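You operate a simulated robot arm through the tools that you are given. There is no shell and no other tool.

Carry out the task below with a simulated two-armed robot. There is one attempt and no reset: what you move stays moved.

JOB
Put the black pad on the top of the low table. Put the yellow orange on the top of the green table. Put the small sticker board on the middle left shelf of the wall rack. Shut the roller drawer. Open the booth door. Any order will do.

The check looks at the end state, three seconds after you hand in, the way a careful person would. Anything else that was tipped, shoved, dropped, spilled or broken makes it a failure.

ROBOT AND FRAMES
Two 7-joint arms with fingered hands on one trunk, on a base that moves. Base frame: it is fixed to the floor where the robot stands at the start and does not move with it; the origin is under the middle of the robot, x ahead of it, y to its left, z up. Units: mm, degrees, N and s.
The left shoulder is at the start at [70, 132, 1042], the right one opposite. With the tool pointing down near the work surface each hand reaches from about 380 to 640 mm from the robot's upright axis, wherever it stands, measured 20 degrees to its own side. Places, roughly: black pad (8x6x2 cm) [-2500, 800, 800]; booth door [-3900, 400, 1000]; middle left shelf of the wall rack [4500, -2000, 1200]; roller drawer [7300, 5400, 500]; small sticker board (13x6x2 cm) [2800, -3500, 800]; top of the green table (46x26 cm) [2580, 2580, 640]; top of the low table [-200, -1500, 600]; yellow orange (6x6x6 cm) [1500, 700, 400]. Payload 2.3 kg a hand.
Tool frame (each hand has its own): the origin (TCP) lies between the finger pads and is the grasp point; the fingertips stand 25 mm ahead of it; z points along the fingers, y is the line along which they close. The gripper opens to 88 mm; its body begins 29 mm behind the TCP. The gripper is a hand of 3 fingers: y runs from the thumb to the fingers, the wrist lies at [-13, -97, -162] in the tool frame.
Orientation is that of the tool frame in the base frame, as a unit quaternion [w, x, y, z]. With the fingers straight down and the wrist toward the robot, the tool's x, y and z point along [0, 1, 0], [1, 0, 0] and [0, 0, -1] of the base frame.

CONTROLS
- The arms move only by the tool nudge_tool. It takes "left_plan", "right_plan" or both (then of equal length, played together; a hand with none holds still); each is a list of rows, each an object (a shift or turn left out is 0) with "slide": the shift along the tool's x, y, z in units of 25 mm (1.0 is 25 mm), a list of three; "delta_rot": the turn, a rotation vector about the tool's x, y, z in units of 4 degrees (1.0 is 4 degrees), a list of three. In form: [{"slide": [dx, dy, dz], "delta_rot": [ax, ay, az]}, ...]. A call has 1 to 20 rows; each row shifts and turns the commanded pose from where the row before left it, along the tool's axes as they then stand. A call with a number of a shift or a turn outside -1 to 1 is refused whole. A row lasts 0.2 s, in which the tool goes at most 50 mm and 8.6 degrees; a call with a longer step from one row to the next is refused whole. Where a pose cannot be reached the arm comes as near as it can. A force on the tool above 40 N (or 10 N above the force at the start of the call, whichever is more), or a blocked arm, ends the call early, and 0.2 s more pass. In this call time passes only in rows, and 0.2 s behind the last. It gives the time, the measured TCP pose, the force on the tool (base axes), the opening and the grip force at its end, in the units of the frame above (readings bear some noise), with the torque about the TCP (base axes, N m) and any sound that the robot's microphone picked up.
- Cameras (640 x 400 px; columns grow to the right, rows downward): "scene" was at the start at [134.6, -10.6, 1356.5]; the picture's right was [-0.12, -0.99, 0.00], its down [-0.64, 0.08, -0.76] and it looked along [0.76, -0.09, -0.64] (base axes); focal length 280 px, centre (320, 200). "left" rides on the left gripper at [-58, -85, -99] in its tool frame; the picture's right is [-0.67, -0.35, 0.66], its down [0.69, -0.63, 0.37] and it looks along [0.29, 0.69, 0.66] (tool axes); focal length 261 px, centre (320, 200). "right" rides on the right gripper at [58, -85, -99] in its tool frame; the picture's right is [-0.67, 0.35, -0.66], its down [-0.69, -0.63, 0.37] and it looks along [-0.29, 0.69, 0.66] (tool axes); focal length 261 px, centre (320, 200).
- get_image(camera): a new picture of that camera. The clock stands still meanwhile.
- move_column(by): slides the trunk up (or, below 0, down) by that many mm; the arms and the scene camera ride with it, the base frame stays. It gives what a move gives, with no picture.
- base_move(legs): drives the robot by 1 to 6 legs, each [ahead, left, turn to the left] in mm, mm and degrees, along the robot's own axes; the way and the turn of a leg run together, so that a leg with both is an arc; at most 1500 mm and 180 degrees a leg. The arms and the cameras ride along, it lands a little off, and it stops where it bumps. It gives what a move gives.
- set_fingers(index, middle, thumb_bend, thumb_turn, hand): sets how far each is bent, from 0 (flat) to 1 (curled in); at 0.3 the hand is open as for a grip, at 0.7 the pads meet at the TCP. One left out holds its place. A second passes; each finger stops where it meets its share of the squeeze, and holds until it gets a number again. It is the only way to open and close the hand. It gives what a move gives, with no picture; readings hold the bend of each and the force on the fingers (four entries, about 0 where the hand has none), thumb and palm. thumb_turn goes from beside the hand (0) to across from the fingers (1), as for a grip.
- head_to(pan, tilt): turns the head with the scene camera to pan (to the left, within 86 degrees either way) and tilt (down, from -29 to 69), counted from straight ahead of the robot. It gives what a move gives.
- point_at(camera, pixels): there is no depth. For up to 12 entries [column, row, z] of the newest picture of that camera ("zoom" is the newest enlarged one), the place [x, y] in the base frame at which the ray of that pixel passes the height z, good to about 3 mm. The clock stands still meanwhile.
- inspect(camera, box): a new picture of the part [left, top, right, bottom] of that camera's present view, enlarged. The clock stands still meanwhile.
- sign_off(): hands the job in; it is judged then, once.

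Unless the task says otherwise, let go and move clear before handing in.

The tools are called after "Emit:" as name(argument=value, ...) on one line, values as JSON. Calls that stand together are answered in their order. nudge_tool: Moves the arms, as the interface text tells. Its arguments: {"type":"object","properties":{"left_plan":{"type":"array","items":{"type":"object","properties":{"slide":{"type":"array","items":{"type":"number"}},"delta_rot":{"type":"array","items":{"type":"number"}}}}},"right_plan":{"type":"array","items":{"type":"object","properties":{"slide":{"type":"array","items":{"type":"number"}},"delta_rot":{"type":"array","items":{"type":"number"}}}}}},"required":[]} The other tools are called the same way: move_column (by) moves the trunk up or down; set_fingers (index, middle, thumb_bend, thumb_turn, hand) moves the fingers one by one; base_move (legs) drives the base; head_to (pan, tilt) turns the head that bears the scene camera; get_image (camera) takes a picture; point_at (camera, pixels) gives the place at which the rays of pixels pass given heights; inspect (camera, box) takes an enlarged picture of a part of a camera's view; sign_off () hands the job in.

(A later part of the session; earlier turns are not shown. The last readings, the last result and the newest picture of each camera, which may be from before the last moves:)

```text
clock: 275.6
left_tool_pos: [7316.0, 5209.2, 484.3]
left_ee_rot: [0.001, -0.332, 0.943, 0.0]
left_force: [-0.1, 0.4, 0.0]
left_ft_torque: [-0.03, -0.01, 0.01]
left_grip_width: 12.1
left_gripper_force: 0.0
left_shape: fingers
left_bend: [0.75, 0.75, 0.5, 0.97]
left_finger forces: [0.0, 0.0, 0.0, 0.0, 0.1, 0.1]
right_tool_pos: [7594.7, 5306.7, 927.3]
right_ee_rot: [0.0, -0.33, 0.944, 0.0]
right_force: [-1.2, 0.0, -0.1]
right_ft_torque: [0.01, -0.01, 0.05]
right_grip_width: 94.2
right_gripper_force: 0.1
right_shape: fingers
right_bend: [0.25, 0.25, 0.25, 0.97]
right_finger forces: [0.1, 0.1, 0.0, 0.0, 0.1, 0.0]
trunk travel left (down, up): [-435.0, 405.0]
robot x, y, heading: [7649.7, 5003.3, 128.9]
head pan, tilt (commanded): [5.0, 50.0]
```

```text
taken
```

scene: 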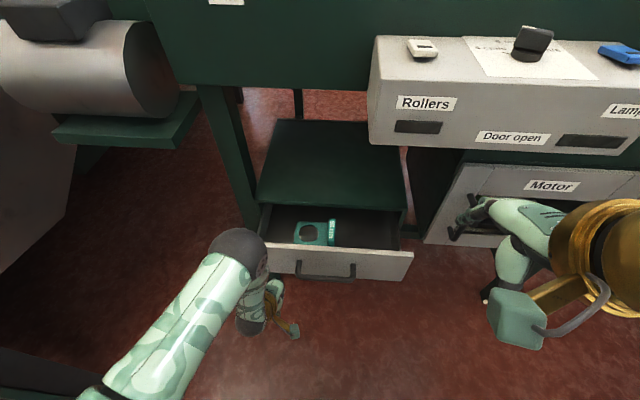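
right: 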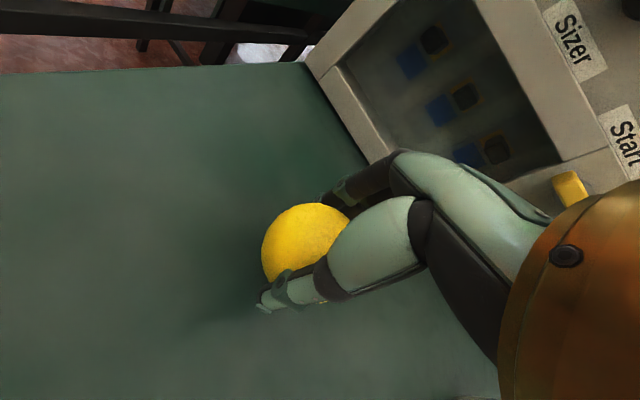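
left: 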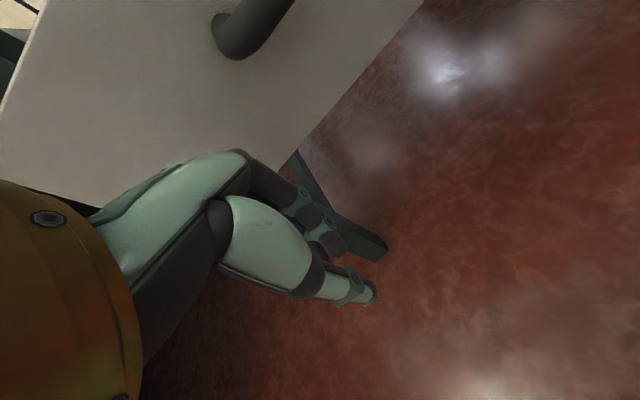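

The fist is about 60 mm short of the drawer face, left of the handle. I will drive 40 mm more, then push with the arm in small steps.

Emit:
base_move(legs=[[40, 0, 0]])

Emit:
nudge_tool(left_plan=[{"slide": [0, 0.5, 0]}, {"slide": [0, 0.5, 0]}])

Emit:
inspect(camera="scene", box=[190, 180, 430, 340])

```text
clock: 276.5
left_tool_pos: [7292.4, 5240.9, 484.8]
left_ee_rot: [0.001, -0.33, 0.944, 0.001]
left_force: [0.2, 0.9, 0.2]
left_ft_torque: [0.0, 0.0, 0.02]
left_grip_width: 12.1
left_gripper_force: 0.0
left_shape: fingers
left_bend: [0.75, 0.75, 0.5, 0.97]
left_finger forces: [0.0, 0.0, 0.0, 0.1, 0.0, 0.1]
right_tool_pos: [7569.4, 5338.4, 927.5]
right_ee_rot: [0.0, -0.331, 0.944, 0.0]
right_force: [0.5, 0.3, -0.3]
right_ft_torque: [-0.01, 0.0, -0.03]
right_grip_width: 94.0
right_gripper_force: 0.1
right_shape: fingers
right_bend: [0.25, 0.25, 0.25, 0.97]
right_finger forces: [0.1, 0.1, 0.0, 0.0, 0.0, 0.0]
trunk travel left (down, up): [-435.0, 405.0]
robot x, y, heading: [7625.4, 5032.7, 128.6]
head pan, tilt (commanded): [5.0, 50.0]
```

```text
clock: 277.1
left_tool_pos: [7277.4, 5261.3, 485.3]
left_ee_rot: [0.0, -0.33, 0.944, 0.0]
left_force: [1.2, 0.1, 0.2]
left_ft_torque: [0.01, -0.03, 0.0]
left_grip_width: 12.2
left_gripper_force: 0.1
left_shape: fingers
left_bend: [0.75, 0.75, 0.5, 0.97]
left_finger forces: [0.0, 0.8, 0.0, 0.0, 0.0, 0.0]
right_tool_pos: [7569.5, 5338.3, 926.3]
right_ee_rot: [0.001, -0.331, 0.944, 0.0]
right_force: [0.5, -0.6, 0.3]
right_ft_torque: [0.0, 0.0, -0.01]
right_grip_width: 94.0
right_gripper_force: 0.1
right_shape: fingers
right_bend: [0.25, 0.25, 0.25, 0.97]
right_finger forces: [0.1, 0.0, 0.0, 0.1, 0.0, 0.0]
trunk travel left (down, up): [-435.0, 405.0]
robot x, y, heading: [7628.4, 5031.2, 128.6]
head pan, tilt (commanded): [5.0, 50.0]
```

```text
2.50 times, centred on (310, 260) of scene
```

zoom: 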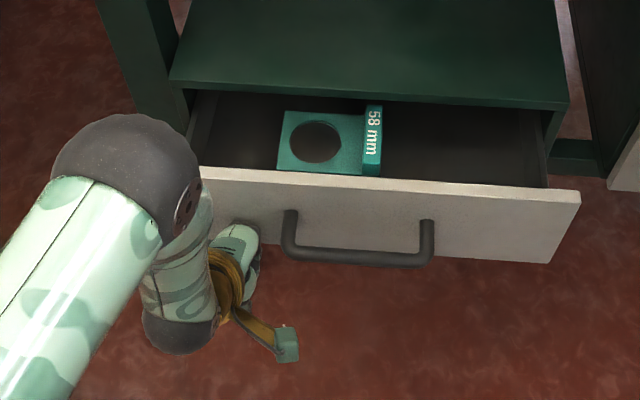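

Light contact begins on the middle finger. I will keep pushing forward steadily.

Emit:
nudge_tool(left_plan=[{"slide": [0, 0.4, 0]}, {"slide": [0, 0.4, 0]}, {"slide": [0, 0.4, 0]}, {"slide": [0, 0.4, 0]}])

Emit:
inspect(camera="scene", box=[190, 180, 430, 340])

```text
clock: 278.1
left_tool_pos: [7251.0, 5292.5, 485.0]
left_ee_rot: [0.001, -0.33, 0.944, 0.0]
left_force: [0.3, -0.4, 0.8]
left_ft_torque: [-0.02, 0.03, 0.01]
left_grip_width: 12.3
left_gripper_force: 0.7
left_shape: fingers
left_bend: [0.75, 0.75, 0.5, 0.97]
left_finger forces: [0.0, 1.1, 0.0, 0.0, 0.0, 0.0]
right_tool_pos: [7569.1, 5337.5, 927.2]
right_ee_rot: [-0.001, -0.33, 0.944, 0.0]
right_force: [0.3, -0.8, -0.6]
right_ft_torque: [-0.01, 0.02, 0.0]
right_grip_width: 94.0
right_gripper_force: 0.1
right_shape: fingers
right_bend: [0.25, 0.25, 0.25, 0.97]
right_finger forces: [0.0, 0.0, 0.0, 0.0, 0.1, 0.0]
trunk travel left (down, up): [-435.0, 405.0]
robot x, y, heading: [7631.3, 5034.3, 128.7]
head pan, tilt (commanded): [5.0, 50.0]
```

```text
2.50 times, centred on (310, 260) of scene
```

zoom: 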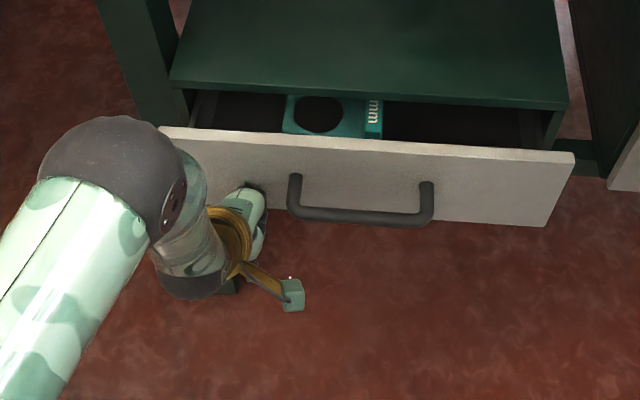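

The drawer is sliding in with hardly any force. I will push further until it stops.

Emit:
nudge_tool(left_plan=[{"slide": [0, 0.4, 0]}, {"slide": [0, 0.4, 0]}, {"slide": [0, 0.4, 0]}, {"slide": [0, 0.4, 0]}])

Emit:
inspect(camera="scene", box=[190, 180, 430, 340])

```text
clock: 279.1
left_tool_pos: [7226.9, 5323.1, 485.0]
left_ee_rot: [0.001, -0.33, 0.944, 0.0]
left_force: [0.5, -1.1, 0.5]
left_ft_torque: [-0.01, 0.02, 0.02]
left_grip_width: 12.1
left_gripper_force: 1.1
left_shape: fingers
left_bend: [0.75, 0.75, 0.5, 0.97]
left_finger forces: [0.0, 0.9, 0.0, 0.0, 0.0, 0.0]
right_tool_pos: [7569.6, 5338.1, 927.4]
right_ee_rot: [0.001, -0.331, 0.944, 0.0]
right_force: [0.6, 0.1, 0.7]
right_ft_torque: [0.0, -0.01, 0.01]
right_grip_width: 94.1
right_gripper_force: 0.1
right_shape: fingers
right_bend: [0.25, 0.25, 0.25, 0.97]
right_finger forces: [0.0, 0.1, 0.0, 0.0, 0.0, 0.0]
trunk travel left (down, up): [-435.0, 405.0]
robot x, y, heading: [7626.0, 5033.8, 128.4]
head pan, tilt (commanded): [5.0, 50.0]
```

```text
2.50 times, centred on (310, 260) of scene
```

zoom: 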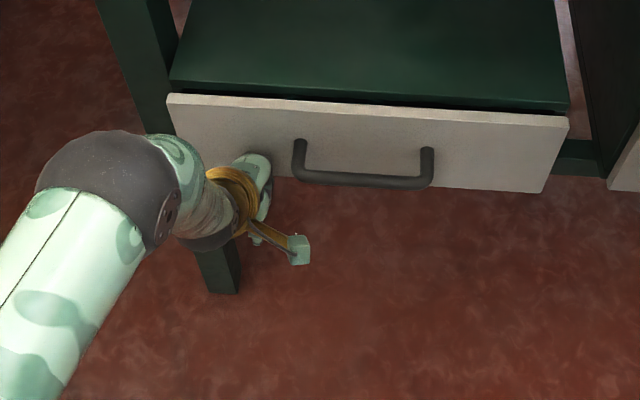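

Nearly shut. I will push in 5 mm steps until it meets its stop.

Emit:
nudge_tool(left_plan=[{"slide": [0, 0.25, 0]}, {"slide": [0, 0.25, 0]}, {"slide": [0, 0.25, 0]}])

Emit:
inspect(camera="scene", box=[190, 180, 430, 340])

```text
clock: 279.9
left_tool_pos: [7219.0, 5331.5, 484.8]
left_ee_rot: [0.003, -0.331, 0.943, -0.002]
left_force: [26.2, -28.1, -1.8]
left_ft_torque: [1.17, 1.08, 0.25]
left_grip_width: 12.3
left_gripper_force: 18.7
left_shape: fingers
left_bend: [0.75, 0.75, 0.5, 0.97]
left_finger forces: [0.0, 37.9, 0.1, 0.0, 0.1, 0.0]
right_tool_pos: [7573.0, 5333.3, 928.1]
right_ee_rot: [-0.002, -0.33, 0.944, 0.003]
right_force: [0.5, 0.4, 0.5]
right_ft_torque: [0.0, 0.03, -0.01]
right_grip_width: 94.2
right_gripper_force: 0.2
right_shape: fingers
right_bend: [0.25, 0.25, 0.25, 0.97]
right_finger forces: [0.1, 0.0, 0.1, 0.0, 0.0, 0.0]
trunk travel left (down, up): [-435.0, 405.0]
robot x, y, heading: [7629.1, 5035.4, 128.7]
head pan, tilt (commanded): [5.0, 50.0]
```

```text
2.50 times, centred on (310, 260) of scene
```

zoom: 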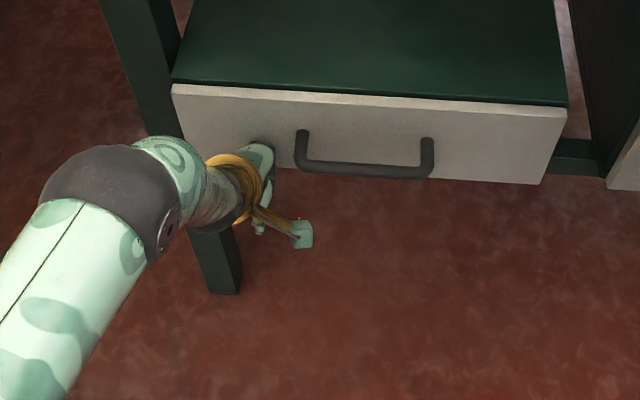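

The force rose sharply to 38 N and the drawer face is flush: it is shut. I will back the hand off straight and check that the drawer stays closed.

Emit:
nudge_tool(left_plan=[{"slide": [0, -0.5, 0]}, {"slide": [0, -0.8, 0]}, {"slide": [0, -0.8, 0]}, {"slide": [0, -0.8, 0]}, {"slide": [0, -0.8, 0]}])

Emit:
base_move(legs=[[-200, 0, 0]])

Emit:
get_image(camera="scene")

```text
clock: 281.1
left_tool_pos: [7272.4, 5265.5, 484.9]
left_ee_rot: [0.002, -0.332, 0.943, 0.0]
left_force: [-0.1, 0.2, 0.3]
left_ft_torque: [0.02, 0.01, 0.0]
left_grip_width: 12.1
left_gripper_force: 0.0
left_shape: fingers
left_bend: [0.75, 0.75, 0.5, 0.97]
left_finger forces: [0.0, 0.1, 0.0, 0.1, 0.0, 0.0]
right_tool_pos: [7569.8, 5337.4, 926.0]
right_ee_rot: [0.001, -0.331, 0.944, 0.0]
right_force: [-0.3, 0.3, -0.5]
right_ft_torque: [0.0, -0.02, 0.01]
right_grip_width: 94.1
right_gripper_force: 0.0
right_shape: fingers
right_bend: [0.25, 0.25, 0.25, 0.97]
right_finger forces: [0.1, 0.0, 0.0, 0.0, 0.0, 0.0]
trunk travel left (down, up): [-435.0, 405.0]
robot x, y, heading: [7627.0, 5031.5, 128.4]
head pan, tilt (commanded): [5.0, 50.0]
```

```text
clock: 282.7
left_tool_pos: [7397.7, 5109.0, 484.2]
left_ee_rot: [0.001, -0.331, 0.944, 0.0]
left_force: [0.3, -0.5, -0.2]
left_ft_torque: [-0.01, -0.01, -0.01]
left_grip_width: 12.2
left_gripper_force: 0.0
left_shape: fingers
left_bend: [0.75, 0.75, 0.5, 0.97]
left_finger forces: [0.0, 0.0, 0.0, 0.1, 0.0, 0.0]
right_tool_pos: [7694.1, 5181.4, 926.8]
right_ee_rot: [0.0, -0.331, 0.944, 0.0]
right_force: [-0.5, -0.3, 0.2]
right_ft_torque: [0.01, -0.04, -0.02]
right_grip_width: 94.0
right_gripper_force: 0.0
right_shape: fingers
right_bend: [0.25, 0.25, 0.25, 0.97]
right_finger forces: [0.1, 0.0, 0.0, 0.0, 0.0, 0.1]
trunk travel left (down, up): [-435.0, 405.0]
robot x, y, heading: [7755.1, 4878.8, 128.3]
head pan, tilt (commanded): [5.0, 50.0]
```

```text
taken
```

scene: 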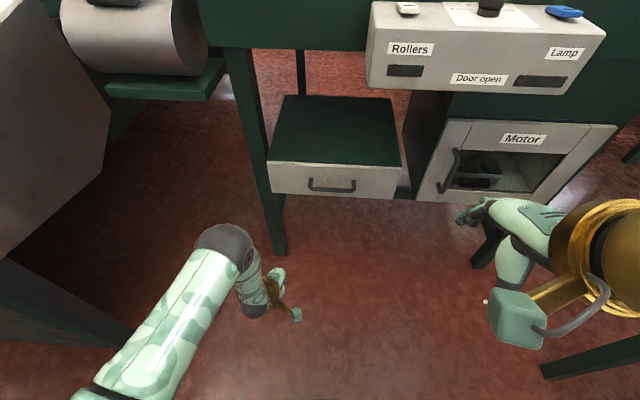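

The drawer stays shut at (335,180). Next are the black pad and booth door on the far side of the hall, so I will raise the arms and trunk and drive back along the same route.

Emit:
move_column(by=400)

Emit:
nudge_tool(left_plan=[{"slide": [0, 0.2, -1]}, {"slide": [0, 0.2, -1]}, {"slide": [0, 0.2, -1]}, {"slide": [0, 0.2, -1]}, {"slide": [0, 0.2, -1]}, {"slide": [0, 0.2, -1]}, {"slide": [0, 0.2, -1]}, {"slide": [0, 0.2, -1]}, {"slide": [0, 0, -1]}, {"slide": [0, 0, -1]}, {"slide": [0, 0, -1]}, {"slide": [0, 0, -1]}, {"slide": [0, 0, -1]}, {"slide": [0, 0, -1]}, {"slide": [0, 0, -1]}, {"slide": [0, 0, -1]}])

Emit:
set_fingers(hand="left", index=0.3, middle=0.3, thumb_bend=0.3)

Emit:
base_move(legs=[[0, 0, -88.9], [-327, -477, 0], [-1227, -226, 0], [-820, 45, 0], [-821, 46, 0]])

```text
clock: 286.5
left_tool_pos: [7396.3, 5110.0, 885.0]
left_ee_rot: [0.001, -0.331, 0.944, 0.0]
left_force: [-1.3, -0.3, -0.1]
left_ft_torque: [0.0, 0.03, 0.0]
left_grip_width: 12.4
left_gripper_force: 0.1
left_shape: fingers
left_bend: [0.75, 0.75, 0.5, 0.97]
left_finger forces: [0.1, 0.0, 0.0, 0.0, 0.0, 0.1]
right_tool_pos: [7694.3, 5182.5, 1326.1]
right_ee_rot: [0.001, -0.33, 0.944, 0.0]
right_force: [-0.7, 1.1, 0.6]
right_ft_torque: [-0.03, -0.03, 0.01]
right_grip_width: 94.3
right_gripper_force: 0.0
right_shape: fingers
right_bend: [0.25, 0.25, 0.25, 0.97]
right_finger forces: [0.0, 0.1, 0.0, 0.0, 0.0, 0.1]
trunk travel left (down, up): [-835.0, 5.0]
robot x, y, heading: [7754.2, 4872.5, 128.5]
head pan, tilt (commanded): [5.0, 50.0]
```

```text
clock: 289.9
left_tool_pos: [7372.0, 5139.0, 1283.4]
left_ee_rot: [0.001, -0.332, 0.943, 0.0]
left_force: [-1.1, 0.4, 0.0]
left_ft_torque: [0.0, 0.0, -0.04]
left_grip_width: 12.1
left_gripper_force: 0.0
left_shape: fingers
left_bend: [0.75, 0.75, 0.5, 0.97]
left_finger forces: [0.0, 0.0, 0.1, 0.1, 0.0, 0.0]
right_tool_pos: [7693.8, 5181.8, 1327.0]
right_ee_rot: [-0.001, -0.331, 0.944, 0.002]
right_force: [0.6, -0.3, 0.5]
right_ft_torque: [0.0, -0.01, -0.05]
right_grip_width: 94.1
right_gripper_force: 0.1
right_shape: fingers
right_bend: [0.25, 0.25, 0.25, 0.97]
right_finger forces: [0.0, 0.0, 0.1, 0.0, 0.1, 0.0]
trunk travel left (down, up): [-835.0, 5.0]
robot x, y, heading: [7753.8, 4880.5, 128.7]
head pan, tilt (commanded): [5.0, 50.0]
```

```text
clock: 290.9
left_tool_pos: [7371.0, 5140.4, 1283.7]
left_ee_rot: [0.001, -0.332, 0.943, 0.0]
left_force: [0.4, 0.6, 0.2]
left_ft_torque: [0.0, 0.0, 0.02]
left_grip_width: 84.2
left_gripper_force: 0.0
left_shape: fingers
left_bend: [0.3, 0.3, 0.3, 0.97]
left_finger forces: [0.0, 0.1, 0.1, 0.1, 0.0, 0.0]
right_tool_pos: [7693.9, 5182.8, 1326.3]
right_ee_rot: [0.0, -0.33, 0.944, -0.001]
right_force: [0.4, -0.1, -0.2]
right_ft_torque: [-0.01, 0.0, -0.01]
right_grip_width: 94.3
right_gripper_force: 0.1
right_shape: fingers
right_bend: [0.25, 0.25, 0.25, 0.97]
right_finger forces: [0.0, 0.0, 0.0, 0.0, 0.0, 0.0]
trunk travel left (down, up): [-835.0, 5.0]
robot x, y, heading: [7753.9, 4879.7, 128.6]
head pan, tilt (commanded): [5.0, 50.0]
```

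```text
clock: 311.9
left_tool_pos: [5943.3, 2736.3, 1283.0]
left_ee_rot: [0.0, 0.422, 0.906, -0.001]
left_force: [0.2, -0.9, -0.5]
left_ft_torque: [-0.01, -0.02, 0.02]
left_grip_width: 84.4
left_gripper_force: 0.0
left_shape: fingers
left_bend: [0.3, 0.3, 0.3, 0.97]
left_finger forces: [0.0, 0.0, 0.0, 0.1, 0.0, 0.0]
right_tool_pos: [5993.6, 2416.5, 1326.6]
right_ee_rot: [0.0, 0.422, 0.906, 0.0]
right_force: [-0.8, 0.1, 0.4]
right_ft_torque: [0.0, -0.01, -0.02]
right_grip_width: 94.4
right_gripper_force: 0.0
right_shape: fingers
right_bend: [0.25, 0.25, 0.25, 0.97]
right_finger forces: [0.0, 0.0, 0.0, 0.0, 0.2, 0.0]
trunk travel left (down, up): [-835.0, 5.0]
robot x, y, heading: [5688.6, 2351.0, 39.9]
head pan, tilt (commanded): [5.0, 50.0]
```

The return to (5689,2351) went cleanly. I will retrace the rest of the aisle and pass the rack to (2600,-2350).

Emit:
base_move(legs=[[-1259, 35, 0], [-992, -174, 0], [-636, -672, 0], [-636, -672, 0], [-930, -72, 0], [-930, -72, 0]])

```text
clock: 340.9
left_tool_pos: [2887.0, -1969.7, 1283.4]
left_ee_rot: [0.001, 0.424, 0.906, -0.001]
left_force: [-0.2, 0.4, 0.0]
left_ft_torque: [-0.03, -0.05, 0.03]
left_grip_width: 84.2
left_gripper_force: 0.0
left_shape: fingers
left_bend: [0.3, 0.3, 0.3, 0.97]
left_finger forces: [0.0, 0.0, 0.0, 0.1, 0.0, 0.1]
right_tool_pos: [2936.5, -2289.9, 1326.1]
right_ee_rot: [0.0, 0.425, 0.905, 0.0]
right_force: [-0.9, 0.0, -0.5]
right_ft_torque: [0.01, 0.0, 0.02]
right_grip_width: 94.2
right_gripper_force: 0.0
right_shape: fingers
right_bend: [0.25, 0.25, 0.25, 0.97]
right_finger forces: [0.1, 0.0, 0.1, 0.0, 0.0, 0.1]
trunk travel left (down, up): [-835.0, 5.0]
robot x, y, heading: [2636.7, -2353.9, 39.6]
head pan, tilt (commanded): [5.0, 50.0]
```

Back at (2637,-2354). I will continue via the lane to the start point and turn to face the far side, where the pad and booth are.

Emit:
base_move(legs=[[-763, 623, 0], [250, 1169, 0], [-10, 851, 0], [-10, 851, 0], [0, 0, 135]])

Emit:
head_to(pan=0, tilt=20)

Emit:
get_image(camera="scene")

```text
clock: 365.5
left_tool_pos: [-433.9, -77.0, 1283.8]
left_ee_rot: [0.0, -0.672, 0.741, 0.0]
left_force: [0.4, 0.0, 0.2]
left_ft_torque: [0.03, -0.02, 0.03]
left_grip_width: 84.4
left_gripper_force: 0.1
left_shape: fingers
left_bend: [0.3, 0.3, 0.3, 0.97]
left_finger forces: [0.1, 0.0, 0.0, 0.0, 0.0, 0.1]
right_tool_pos: [-240.5, 184.9, 1326.6]
right_ee_rot: [0.0, -0.67, 0.742, -0.001]
right_force: [1.0, 0.1, -0.6]
right_ft_torque: [-0.01, 0.02, 0.01]
right_grip_width: 94.2
right_gripper_force: 0.1
right_shape: fingers
right_bend: [0.25, 0.25, 0.25, 0.97]
right_finger forces: [0.1, 0.0, 0.1, 0.1, 0.1, 0.0]
trunk travel left (down, up): [-835.0, 5.0]
robot x, y, heading: [20.6, 16.4, 174.6]
head pan, tilt (commanded): [5.0, 50.0]
```

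```text
clock: 366.4
left_tool_pos: [-433.5, -76.9, 1283.7]
left_ee_rot: [0.0, -0.672, 0.741, 0.001]
left_force: [0.8, -0.3, 0.0]
left_ft_torque: [0.0, 0.01, -0.01]
left_grip_width: 84.4
left_gripper_force: 0.1
left_shape: fingers
left_bend: [0.3, 0.3, 0.3, 0.97]
left_finger forces: [0.1, 0.1, 0.0, 0.1, 0.1, 0.0]
right_tool_pos: [-239.5, 184.6, 1327.6]
right_ee_rot: [0.0, -0.671, 0.742, 0.0]
right_force: [0.6, -0.3, -0.6]
right_ft_torque: [0.01, -0.01, -0.02]
right_grip_width: 94.1
right_gripper_force: 0.0
right_shape: fingers
right_bend: [0.25, 0.25, 0.25, 0.97]
right_finger forces: [0.0, 0.1, 0.1, 0.1, 0.0, 0.1]
trunk travel left (down, up): [-835.0, 5.0]
robot x, y, heading: [19.0, 8.4, 174.4]
head pan, tilt (commanded): [0.0, 20.0]
```

```text
taken
```

scene: 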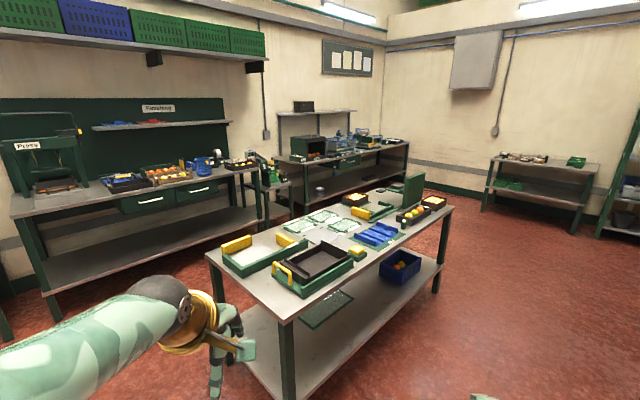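

Ahead are a table with trays at (340,240) and a bench behind with a dark booth-like box near (305,148). The pad's place projects near (380,187) and the booth door's near (318,145), so I will zoom on both.

Emit:
inspect(camera="scene", box=[205, 170, 460, 300])

Emit:
inspect(camera="scene", box=[250, 90, 420, 210])

Emit:
point_at(camera="scene", pixels=[[290, 395, 0], [205, 257, 800], [285, 320, 800], [452, 210, 800], [437, 290, 0], [380, 187, 800], [318, 145, 1000], [355, 200, 800], [410, 215, 800], [220, 340, 0]])

```text
2.51 times, centred on (332, 235) of scene
```

zoom: 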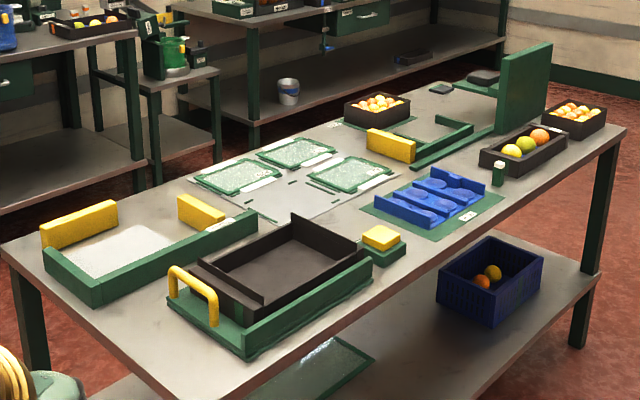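

```text
3.33 times, centred on (335, 150) of scene
```

zoom: 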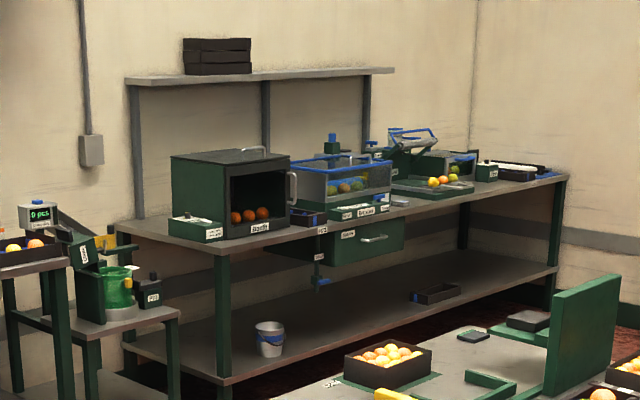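

```text
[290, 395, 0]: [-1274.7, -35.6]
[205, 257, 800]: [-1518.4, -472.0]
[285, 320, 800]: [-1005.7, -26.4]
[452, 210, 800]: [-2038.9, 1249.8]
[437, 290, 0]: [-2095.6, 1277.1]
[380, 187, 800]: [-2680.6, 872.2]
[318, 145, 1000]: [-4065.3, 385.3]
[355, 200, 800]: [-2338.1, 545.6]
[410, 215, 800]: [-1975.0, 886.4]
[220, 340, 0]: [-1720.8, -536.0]
```

The booth is the green box with a dark front and a grey handle (zoom (293,185)) on the back bench, and near the far end of the closer table there are two dark items at zoom (440,87) and (487,76). I will look to the right to plan the way around the table.

Emit:
head_to(pan=-55, tilt=25)

Emit:
get_image(camera="scene")

Emit:
point_at(camera="scene", pixels=[[230, 280, 0], [150, 255, 0], [60, 230, 0], [400, 300, 0], [450, 260, 0]])

```text
clock: 367.7
left_tool_pos: [-435.1, -77.6, 1283.1]
left_ee_rot: [0.0, -0.671, 0.741, 0.001]
left_force: [0.2, 0.1, 0.3]
left_ft_torque: [-0.03, 0.0, 0.03]
left_grip_width: 84.5
left_gripper_force: 0.1
left_shape: fingers
left_bend: [0.3, 0.3, 0.3, 0.97]
left_finger forces: [0.0, 0.0, 0.0, 0.0, 0.0, 0.1]
right_tool_pos: [-239.9, 184.2, 1327.3]
right_ee_rot: [0.001, -0.671, 0.742, 0.0]
right_force: [0.3, 0.5, -0.5]
right_ft_torque: [-0.01, 0.01, 0.0]
right_grip_width: 94.2
right_gripper_force: 0.1
right_shape: fingers
right_bend: [0.25, 0.25, 0.25, 0.97]
right_finger forces: [0.0, 0.0, 0.0, 0.1, 0.0, 0.0]
trunk travel left (down, up): [-835.0, 5.0]
robot x, y, heading: [19.8, 5.3, 174.1]
head pan, tilt (commanded): [-55.0, 25.0]
```

```text
taken
```

scene: 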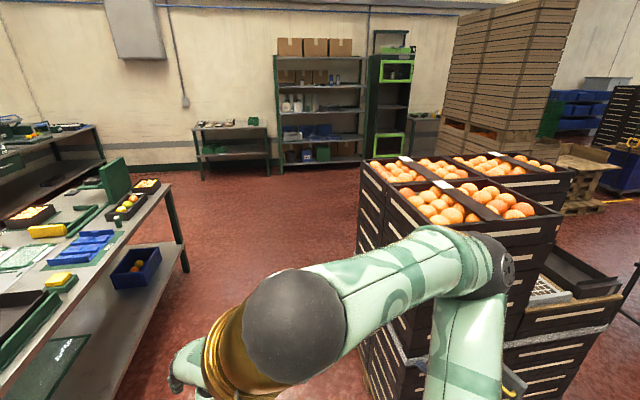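

```text
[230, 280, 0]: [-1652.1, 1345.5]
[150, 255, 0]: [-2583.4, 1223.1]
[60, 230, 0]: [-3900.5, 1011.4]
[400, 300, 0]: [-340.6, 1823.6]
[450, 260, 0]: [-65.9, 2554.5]
```

The lane on the right of the table is open, with the crate stack about 1.2 m from it. I will drive round to the table's far end and turn to face it.

Emit:
base_move(legs=[[598, -320, 0], [592, -560, 0], [592, -560, 0], [780, -80, 0], [0, 0, 135]])

Emit:
head_to(pan=0, tilt=35)

Emit:
get_image(camera="scene")

```text
clock: 388.7
left_tool_pos: [-1986.7, 1527.6, 1283.9]
left_ee_rot: [0.001, 0.944, 0.33, -0.001]
left_force: [0.1, 0.8, 0.8]
left_ft_torque: [0.03, 0.05, -0.03]
left_grip_width: 84.4
left_gripper_force: 0.1
left_shape: fingers
left_bend: [0.3, 0.3, 0.3, 0.97]
left_finger forces: [0.0, 0.0, 0.1, 0.1, 0.1, 0.0]
right_tool_pos: [-2307.7, 1485.7, 1327.0]
right_ee_rot: [0.0, 0.944, 0.33, -0.001]
right_force: [0.2, -0.2, -0.7]
right_ft_torque: [0.02, -0.01, 0.0]
right_grip_width: 93.8
right_gripper_force: 0.0
right_shape: fingers
right_bend: [0.25, 0.25, 0.25, 0.97]
right_finger forces: [0.1, 0.1, 0.1, 0.1, 0.0, 0.0]
trunk travel left (down, up): [-835.0, 5.0]
robot x, y, heading: [-2364.9, 1788.3, -51.6]
head pan, tilt (commanded): [-55.0, 25.0]
```

```text
clock: 389.9
left_tool_pos: [-1985.7, 1527.5, 1283.3]
left_ee_rot: [0.0, 0.944, 0.331, -0.001]
left_force: [-0.3, -0.1, -0.7]
left_ft_torque: [0.01, 0.01, 0.0]
left_grip_width: 84.8
left_gripper_force: 0.0
left_shape: fingers
left_bend: [0.3, 0.3, 0.3, 0.97]
left_finger forces: [0.0, 0.1, 0.0, 0.1, 0.0, 0.0]
right_tool_pos: [-2308.3, 1485.7, 1326.0]
right_ee_rot: [0.0, 0.944, 0.329, 0.0]
right_force: [0.2, -0.2, 0.3]
right_ft_torque: [-0.01, 0.02, 0.0]
right_grip_width: 94.1
right_gripper_force: 0.1
right_shape: fingers
right_bend: [0.25, 0.25, 0.25, 0.97]
right_finger forces: [0.0, 0.0, 0.0, 0.1, 0.0, 0.0]
trunk travel left (down, up): [-835.0, 5.0]
robot x, y, heading: [-2363.2, 1790.9, -51.6]
head pan, tilt (commanded): [0.0, 35.0]
```

```text
taken
```

scene: 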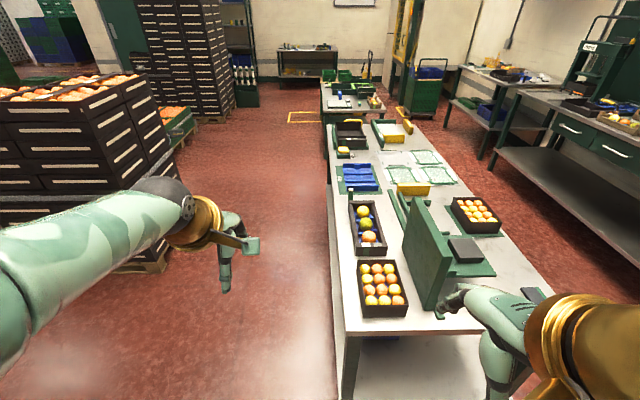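

I face the table's far end. A dark pad sits at (465,248) on a green plate behind the upright green board, and something else near (535,295) is partly hidden by my right hand. Zooming in.

Emit:
inspect(camera="scene", box=[390, 180, 570, 320])

Emit:
get_image(camera="right")

Emit:
point_at(camera="scene", pixels=[[465, 248, 820], [535, 295, 810], [335, 330, 800], [345, 395, 0], [550, 290, 800], [470, 262, 800]])

```text
2.86 times, centred on (480, 250) of scene
```

zoom: 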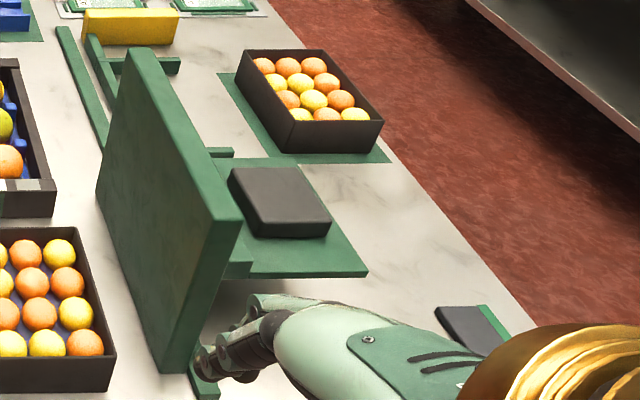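

```text
taken
```

right: 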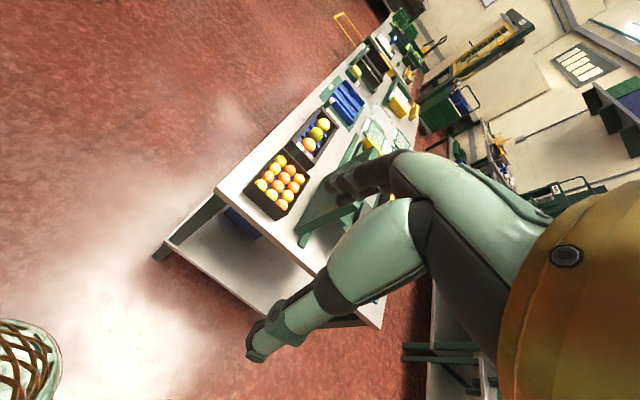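

```text
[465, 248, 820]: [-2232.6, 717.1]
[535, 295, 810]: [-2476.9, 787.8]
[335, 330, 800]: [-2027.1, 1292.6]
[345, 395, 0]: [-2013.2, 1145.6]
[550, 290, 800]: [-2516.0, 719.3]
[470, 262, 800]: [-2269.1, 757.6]
```

The second dark pad, with a green stripe, lies on the table near (-2477,788), matching the pad's given place; the other block at (-2233,717) belongs to the upright-board apparatus. I will look right to check the floor before moving there.

Emit:
head_to(pan=-60, tilt=35)

Emit:
get_image(camera="scene")

Emit:
inspect(camera="scene", box=[60, 100, 300, 260])

```text
clock: 391.2
left_tool_pos: [-1985.5, 1527.8, 1284.1]
left_ee_rot: [0.0, 0.944, 0.331, -0.001]
left_force: [0.1, 0.3, 0.6]
left_ft_torque: [0.03, 0.01, -0.02]
left_grip_width: 84.5
left_gripper_force: 0.1
left_shape: fingers
left_bend: [0.3, 0.3, 0.3, 0.97]
left_finger forces: [0.0, 0.0, 0.0, 0.1, 0.0, 0.0]
right_tool_pos: [-2308.6, 1485.8, 1328.0]
right_ee_rot: [0.001, 0.944, 0.33, 0.0]
right_force: [-0.2, 0.3, -0.5]
right_ft_torque: [0.04, 0.01, -0.02]
right_grip_width: 93.9
right_gripper_force: 0.2
right_shape: fingers
right_bend: [0.25, 0.25, 0.25, 0.97]
right_finger forces: [0.0, 0.0, 0.1, 0.0, 0.1, 0.0]
trunk travel left (down, up): [-835.0, 5.0]
robot x, y, heading: [-2364.5, 1791.4, -51.2]
head pan, tilt (commanded): [-60.0, 35.0]
```

```text
taken
```

scene: 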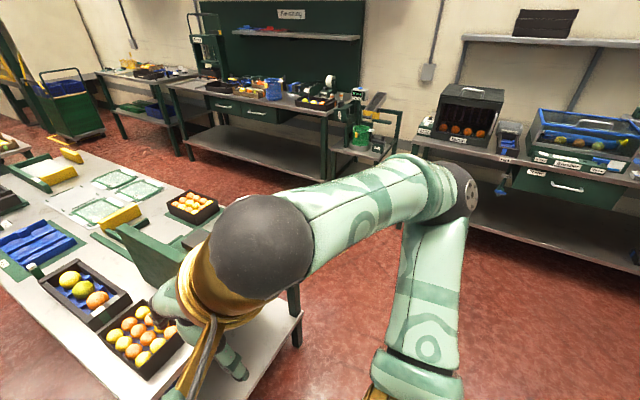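

```text
2.50 times, centred on (180, 180) of scene
```

zoom: 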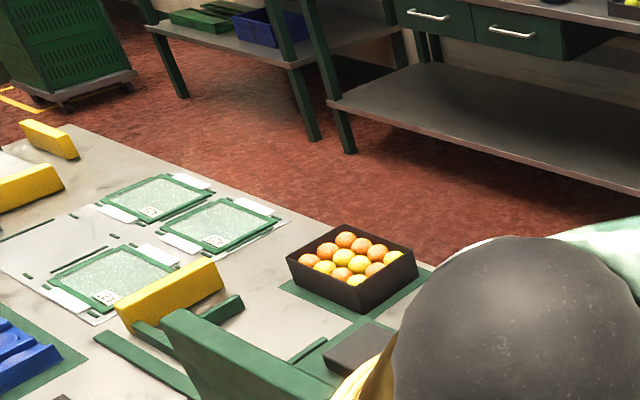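

The booth shows at (468,112) with oranges inside. I will zoom in on it and measure the bench fronts and floor.

Emit:
inspect(camera="scene", box=[400, 60, 560, 190])

Emit:
point_at(camera="scene", pixels=[[415, 143, 850], [600, 182, 850], [296, 345, 0], [300, 325, 0], [480, 240, 0], [560, 260, 0], [470, 112, 1000], [330, 125, 800], [190, 158, 0], [380, 165, 0]])

```text
3.08 times, centred on (480, 125) of scene
```

zoom: 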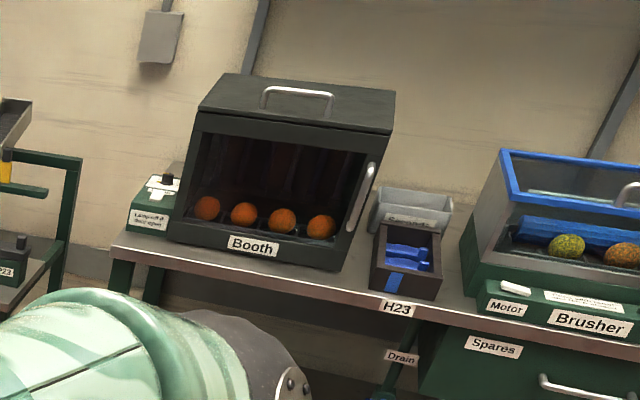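

```text
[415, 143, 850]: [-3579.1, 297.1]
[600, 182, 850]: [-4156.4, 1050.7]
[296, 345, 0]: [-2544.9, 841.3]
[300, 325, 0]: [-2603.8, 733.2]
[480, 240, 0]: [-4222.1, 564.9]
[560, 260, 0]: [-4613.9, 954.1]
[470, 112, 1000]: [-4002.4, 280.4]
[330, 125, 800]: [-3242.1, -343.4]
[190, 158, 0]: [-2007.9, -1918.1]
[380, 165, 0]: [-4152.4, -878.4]
```

The booth has a dark front with a vertical handle at its right side (zoom (362,195)). First the pad: I will move 600 mm to the right so it lies ahead of me.

Emit:
base_move(legs=[[0, -600, 0]])

Emit:
head_to(pan=0, tilt=45)

Emit:
get_image(camera="scene")

```text
clock: 394.6
left_tool_pos: [-2455.5, 1155.4, 1283.0]
left_ee_rot: [0.001, 0.944, 0.33, -0.002]
left_force: [-0.1, 0.3, -0.1]
left_ft_torque: [-0.03, -0.01, 0.0]
left_grip_width: 84.4
left_gripper_force: 0.1
left_shape: fingers
left_bend: [0.3, 0.3, 0.3, 0.97]
left_finger forces: [0.0, 0.1, 0.0, 0.0, 0.1, 0.0]
right_tool_pos: [-2777.4, 1113.2, 1327.3]
right_ee_rot: [-0.001, 0.944, 0.329, 0.0]
right_force: [0.6, -0.1, 0.2]
right_ft_torque: [0.01, 0.01, -0.03]
right_grip_width: 94.2
right_gripper_force: 0.1
right_shape: fingers
right_bend: [0.25, 0.25, 0.25, 0.97]
right_finger forces: [0.0, 0.0, 0.0, 0.1, 0.0, 0.0]
trunk travel left (down, up): [-835.0, 5.0]
robot x, y, heading: [-2836.2, 1420.4, -51.4]
head pan, tilt (commanded): [-60.0, 35.0]
```

```text
clock: 395.9
left_tool_pos: [-2455.9, 1153.1, 1284.5]
left_ee_rot: [0.001, 0.944, 0.33, -0.001]
left_force: [0.2, -0.9, 1.1]
left_ft_torque: [-0.02, -0.02, -0.01]
left_grip_width: 84.2
left_gripper_force: 0.0
left_shape: fingers
left_bend: [0.3, 0.3, 0.3, 0.97]
left_finger forces: [0.0, 0.2, 0.0, 0.0, 0.0, 0.0]
right_tool_pos: [-2779.1, 1111.8, 1327.8]
right_ee_rot: [0.0, 0.944, 0.329, 0.0]
right_force: [-0.9, 0.5, -0.6]
right_ft_torque: [-0.02, 0.01, -0.01]
right_grip_width: 94.2
right_gripper_force: 0.0
right_shape: fingers
right_bend: [0.25, 0.25, 0.25, 0.97]
right_finger forces: [0.0, 0.0, 0.0, 0.0, 0.0, 0.0]
trunk travel left (down, up): [-835.0, 5.0]
robot x, y, heading: [-2835.4, 1418.7, -51.5]
head pan, tilt (commanded): [0.0, 45.0]
```

```text
taken
```

scene: 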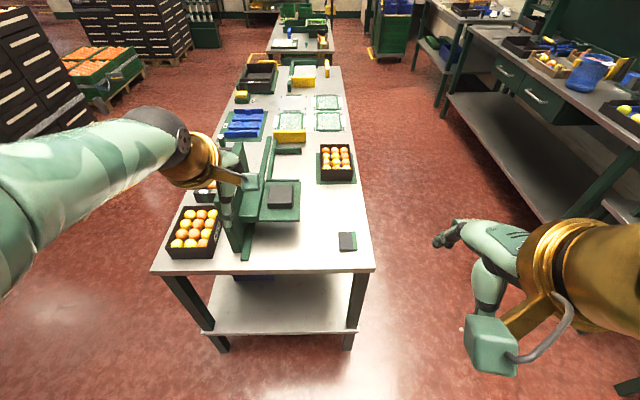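

Now the pad is in plain view at (347,241) near the table's near right corner. I will zoom in and measure it.

Emit:
inspect(camera="scene", box=[240, 170, 390, 275])

Emit:
point_at(camera="scene", pixels=[[347, 241, 815], [152, 272, 800], [374, 270, 800], [330, 70, 800], [280, 195, 850], [222, 350, 0], [347, 348, 0]])

```text
3.81 times, centred on (315, 222) of scene
```

zoom: 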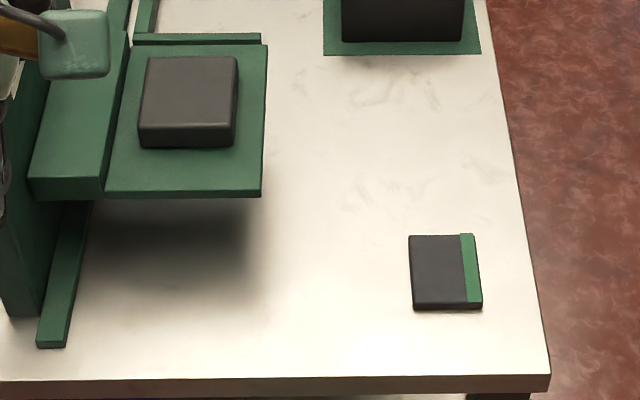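

```text
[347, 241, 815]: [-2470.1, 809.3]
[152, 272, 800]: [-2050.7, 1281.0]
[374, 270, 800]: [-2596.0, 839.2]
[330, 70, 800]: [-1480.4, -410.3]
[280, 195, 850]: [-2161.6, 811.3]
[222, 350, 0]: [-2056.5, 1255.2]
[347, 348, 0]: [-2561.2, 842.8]
```

The pad with the green stripe measures about 66 x 85 mm and lies at (-2470,809), 74 mm from the table's back edge, squared to the room; it fits the 8x6x2 cm description. To close across its 6 cm side I will stand at the table's back side, facing heading 38.5.

Emit:
base_move(legs=[[0, 0, 90], [-390, -225, 0], [-194, -349, 0]])

Emit:
head_to(pan=-10, tilt=55)

Emit:
get_image(camera="scene")

```text
clock: 404.5
left_tool_pos: [-2676.0, 985.5, 1283.2]
left_ee_rot: [0.001, 0.437, 0.899, -0.001]
left_force: [-0.5, -1.1, 0.1]
left_ft_torque: [0.0, 0.01, 0.01]
left_grip_width: 84.5
left_gripper_force: 0.0
left_shape: fingers
left_bend: [0.3, 0.3, 0.3, 0.97]
left_finger forces: [0.0, 0.1, 0.0, 0.0, 0.0, 0.0]
right_tool_pos: [-2636.8, 660.1, 1327.5]
right_ee_rot: [0.001, 0.439, 0.899, 0.0]
right_force: [-0.1, 0.8, -0.2]
right_ft_torque: [0.02, -0.03, 0.01]
right_grip_width: 94.1
right_gripper_force: 0.1
right_shape: fingers
right_bend: [0.25, 0.25, 0.25, 0.97]
right_finger forces: [0.0, 0.0, 0.1, 0.0, 0.0, 0.0]
trunk travel left (down, up): [-835.0, 5.0]
robot x, y, heading: [-2943.0, 604.1, 38.0]
head pan, tilt (commanded): [0.0, 45.0]
```

```text
clock: 405.3
left_tool_pos: [-2674.4, 983.0, 1283.9]
left_ee_rot: [0.001, 0.438, 0.899, 0.0]
left_force: [-1.2, 1.0, 0.0]
left_ft_torque: [-0.03, 0.02, 0.02]
left_grip_width: 84.2
left_gripper_force: 0.0
left_shape: fingers
left_bend: [0.3, 0.3, 0.3, 0.97]
left_finger forces: [0.0, 0.0, 0.0, 0.0, 0.0, 0.0]
right_tool_pos: [-2636.0, 658.8, 1327.1]
right_ee_rot: [0.0, 0.438, 0.899, 0.0]
right_force: [0.3, 0.1, 0.0]
right_ft_torque: [-0.02, -0.03, -0.01]
right_grip_width: 94.1
right_gripper_force: 0.1
right_shape: fingers
right_bend: [0.25, 0.25, 0.25, 0.97]
right_finger forces: [0.0, 0.0, 0.1, 0.1, 0.0, 0.0]
trunk travel left (down, up): [-835.0, 5.0]
robot x, y, heading: [-2944.0, 606.5, 38.0]
head pan, tilt (commanded): [-10.0, 55.0]
```

```text
taken
```

scene: 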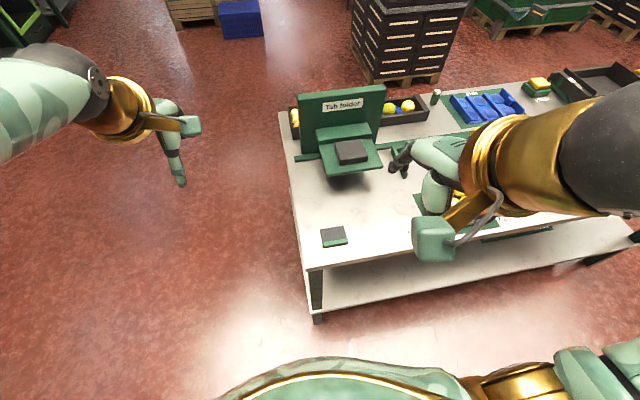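

The apparatus is a "Tab folder" with its own block, so the separate pad at (333,236) is the one to take. I will measure it with a zoom.

Emit:
inspect(camera="scene", box=[285, 200, 385, 275])

Emit:
point_at(camera="zoom", pixels=[[320, 200, 820]])

```text
5.33 times, centred on (335, 238) of scene
```

zoom: 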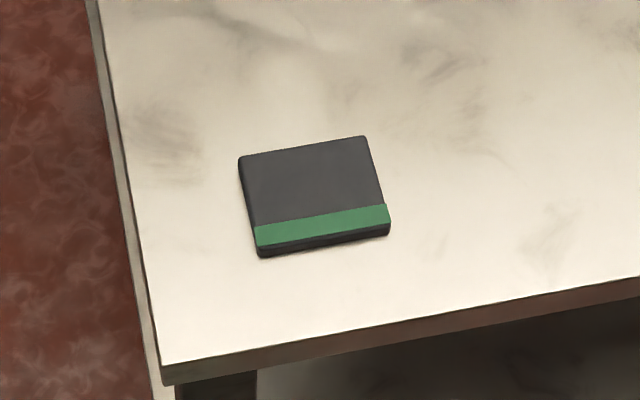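

```text
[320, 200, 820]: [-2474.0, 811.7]
```

Emit:
point_at(camera="zoom", pixels=[[240, 158, 815], [366, 137, 815], [390, 222, 815], [256, 245, 815], [315, 190, 815], [165, 368, 800], [95, 0, 800], [640, 280, 800]])

```text
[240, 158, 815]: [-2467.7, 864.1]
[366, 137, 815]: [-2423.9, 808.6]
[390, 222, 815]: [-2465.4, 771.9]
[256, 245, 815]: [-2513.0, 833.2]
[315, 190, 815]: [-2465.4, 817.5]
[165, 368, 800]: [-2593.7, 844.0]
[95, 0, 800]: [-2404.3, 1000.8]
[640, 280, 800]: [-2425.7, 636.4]
```

The pad's centre is at about (-2468,819), 507 mm ahead and 124 mm to my right. I will bring the right hand over it and lower the trunk 300 mm.

Emit:
nudge_tool(right_plan=[{"slide": [0.09, 0.93, 0]}, {"slide": [0.09, 0.93, 0]}, {"slide": [0.09, 0.93, 0]}, {"slide": [0.09, 0.93, 0]}, {"slide": [0.09, 0.93, 0]}, {"slide": [0.09, 0.93, 0]}, {"slide": [0.09, 0.93, 0]}, {"slide": [0.09, 0.93, 0]}, {"slide": [0.09, 0.93, 0]}, {"slide": [0.09, 0.93, 0]}])

Emit:
move_column(by=-300)

Emit:
set_fingers(hand="right", index=0.3, middle=0.3, thumb_bend=0.3)

Emit:
get_image(camera="right")

Emit:
get_image(camera="scene")

```text
clock: 407.5
left_tool_pos: [-2674.9, 984.0, 1283.3]
left_ee_rot: [0.0, 0.437, 0.899, -0.001]
left_force: [-0.2, -0.2, -0.2]
left_ft_torque: [-0.02, 0.0, 0.02]
left_grip_width: 84.5
left_gripper_force: 0.1
left_shape: fingers
left_bend: [0.3, 0.3, 0.3, 0.97]
left_finger forces: [0.1, 0.1, 0.1, 0.0, 0.0, 0.1]
right_tool_pos: [-2467.1, 820.1, 1326.2]
right_ee_rot: [0.0, 0.439, 0.898, 0.0]
right_force: [0.7, 0.0, -1.4]
right_ft_torque: [-0.01, -0.01, 0.0]
right_grip_width: 94.1
right_gripper_force: 0.1
right_shape: fingers
right_bend: [0.25, 0.25, 0.25, 0.97]
right_finger forces: [0.0, 0.0, 0.0, 0.0, 0.1, 0.0]
trunk travel left (down, up): [-835.0, 5.0]
robot x, y, heading: [-2940.5, 604.2, 38.1]
head pan, tilt (commanded): [-10.0, 55.0]
```

```text
clock: 410.5
left_tool_pos: [-2675.0, 982.5, 983.3]
left_ee_rot: [0.001, 0.438, 0.899, -0.001]
left_force: [0.1, 0.2, 0.0]
left_ft_torque: [0.01, 0.03, -0.02]
left_grip_width: 84.6
left_gripper_force: 0.1
left_shape: fingers
left_bend: [0.3, 0.3, 0.3, 0.97]
left_finger forces: [0.0, 0.0, 0.0, 0.0, 0.0, 0.0]
right_tool_pos: [-2467.5, 820.0, 1027.3]
right_ee_rot: [0.001, 0.438, 0.899, 0.0]
right_force: [-0.5, 0.7, 0.1]
right_ft_torque: [-0.02, -0.04, -0.01]
right_grip_width: 94.0
right_gripper_force: 0.0
right_shape: fingers
right_bend: [0.25, 0.25, 0.25, 0.97]
right_finger forces: [0.0, 0.0, 0.0, 0.0, 0.1, 0.0]
trunk travel left (down, up): [-535.0, 305.0]
robot x, y, heading: [-2944.3, 602.3, 37.9]
head pan, tilt (commanded): [-10.0, 55.0]
```

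```text
clock: 411.5
left_tool_pos: [-2675.9, 981.3, 983.5]
left_ee_rot: [0.001, 0.438, 0.899, 0.0]
left_force: [-0.1, -0.1, 0.4]
left_ft_torque: [-0.03, 0.01, 0.0]
left_grip_width: 84.3
left_gripper_force: 0.1
left_shape: fingers
left_bend: [0.3, 0.3, 0.3, 0.97]
left_finger forces: [0.1, 0.1, 0.0, 0.0, 0.0, 0.1]
right_tool_pos: [-2467.0, 818.8, 1026.3]
right_ee_rot: [0.0, 0.439, 0.899, 0.0]
right_force: [-0.5, 0.2, 0.3]
right_ft_torque: [0.03, 0.0, 0.0]
right_grip_width: 85.2
right_gripper_force: 0.1
right_shape: fingers
right_bend: [0.3, 0.3, 0.3, 0.97]
right_finger forces: [0.0, 0.0, 0.0, 0.0, 0.0, 0.0]
trunk travel left (down, up): [-535.0, 305.0]
robot x, y, heading: [-2940.6, 606.4, 38.1]
head pan, tilt (commanded): [-10.0, 55.0]
```

```text
taken
```

right: 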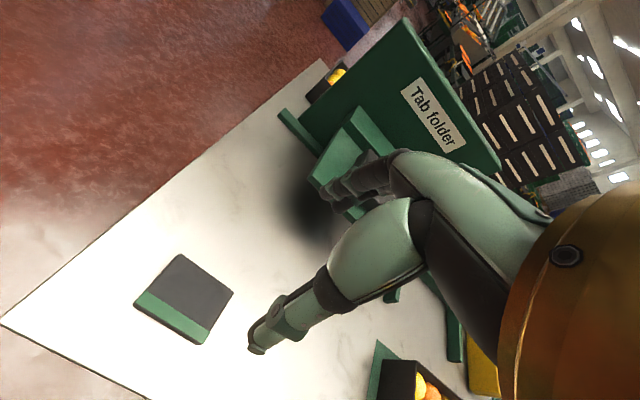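

```text
taken
```

scene: 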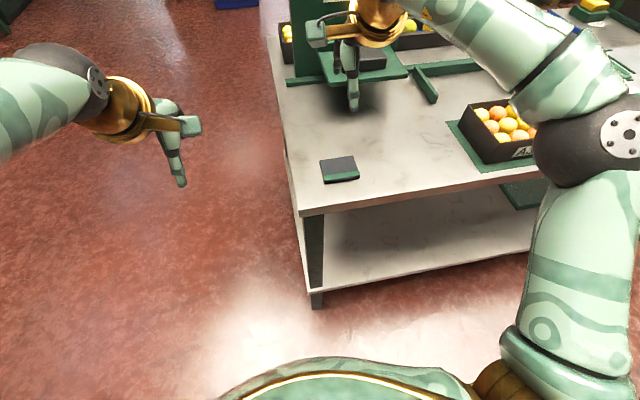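

The pad appears at (185,298) in the hand camera, slightly off the expected (195,294). I will measure its corners from this camera and check the folder's clearance.

Emit:
inspect(camera="right", box=[110, 230, 260, 360])

Emit:
point_at(camera="right", pixels=[[180, 254, 818], [234, 292, 818], [197, 344, 818], [134, 303, 818], [186, 298, 818]])

Emit:
inspect(camera="scene", box=[300, 140, 380, 200])

Emit:
point_at(camera="scene", pixels=[[319, 161, 818], [355, 156, 818], [360, 174, 818], [323, 180, 818], [355, 88, 880], [408, 76, 880], [340, 168, 818]])

```text
3.08 times, centred on (185, 295) of right
```

zoom: 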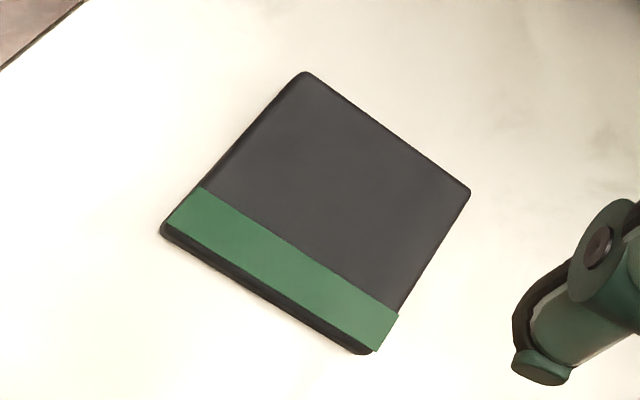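

```text
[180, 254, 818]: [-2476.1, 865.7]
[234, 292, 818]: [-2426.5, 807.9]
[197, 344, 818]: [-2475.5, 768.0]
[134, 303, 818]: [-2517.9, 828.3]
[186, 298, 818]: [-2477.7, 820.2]
```

```text
6.67 times, centred on (340, 170) of scene
```

zoom: 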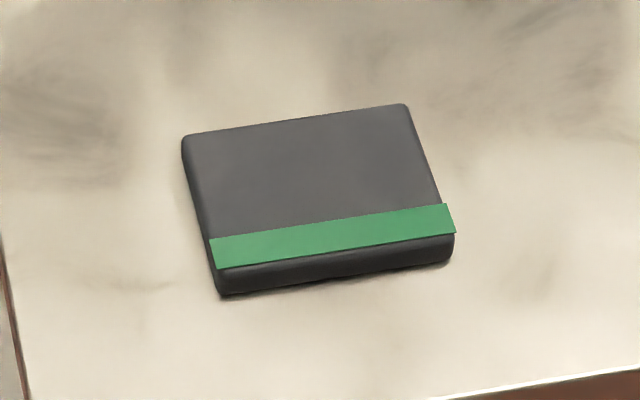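

```text
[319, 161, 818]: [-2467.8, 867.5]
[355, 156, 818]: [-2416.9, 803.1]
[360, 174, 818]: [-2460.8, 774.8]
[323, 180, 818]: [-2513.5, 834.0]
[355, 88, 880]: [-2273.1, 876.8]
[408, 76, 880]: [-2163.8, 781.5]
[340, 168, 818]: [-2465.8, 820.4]
```

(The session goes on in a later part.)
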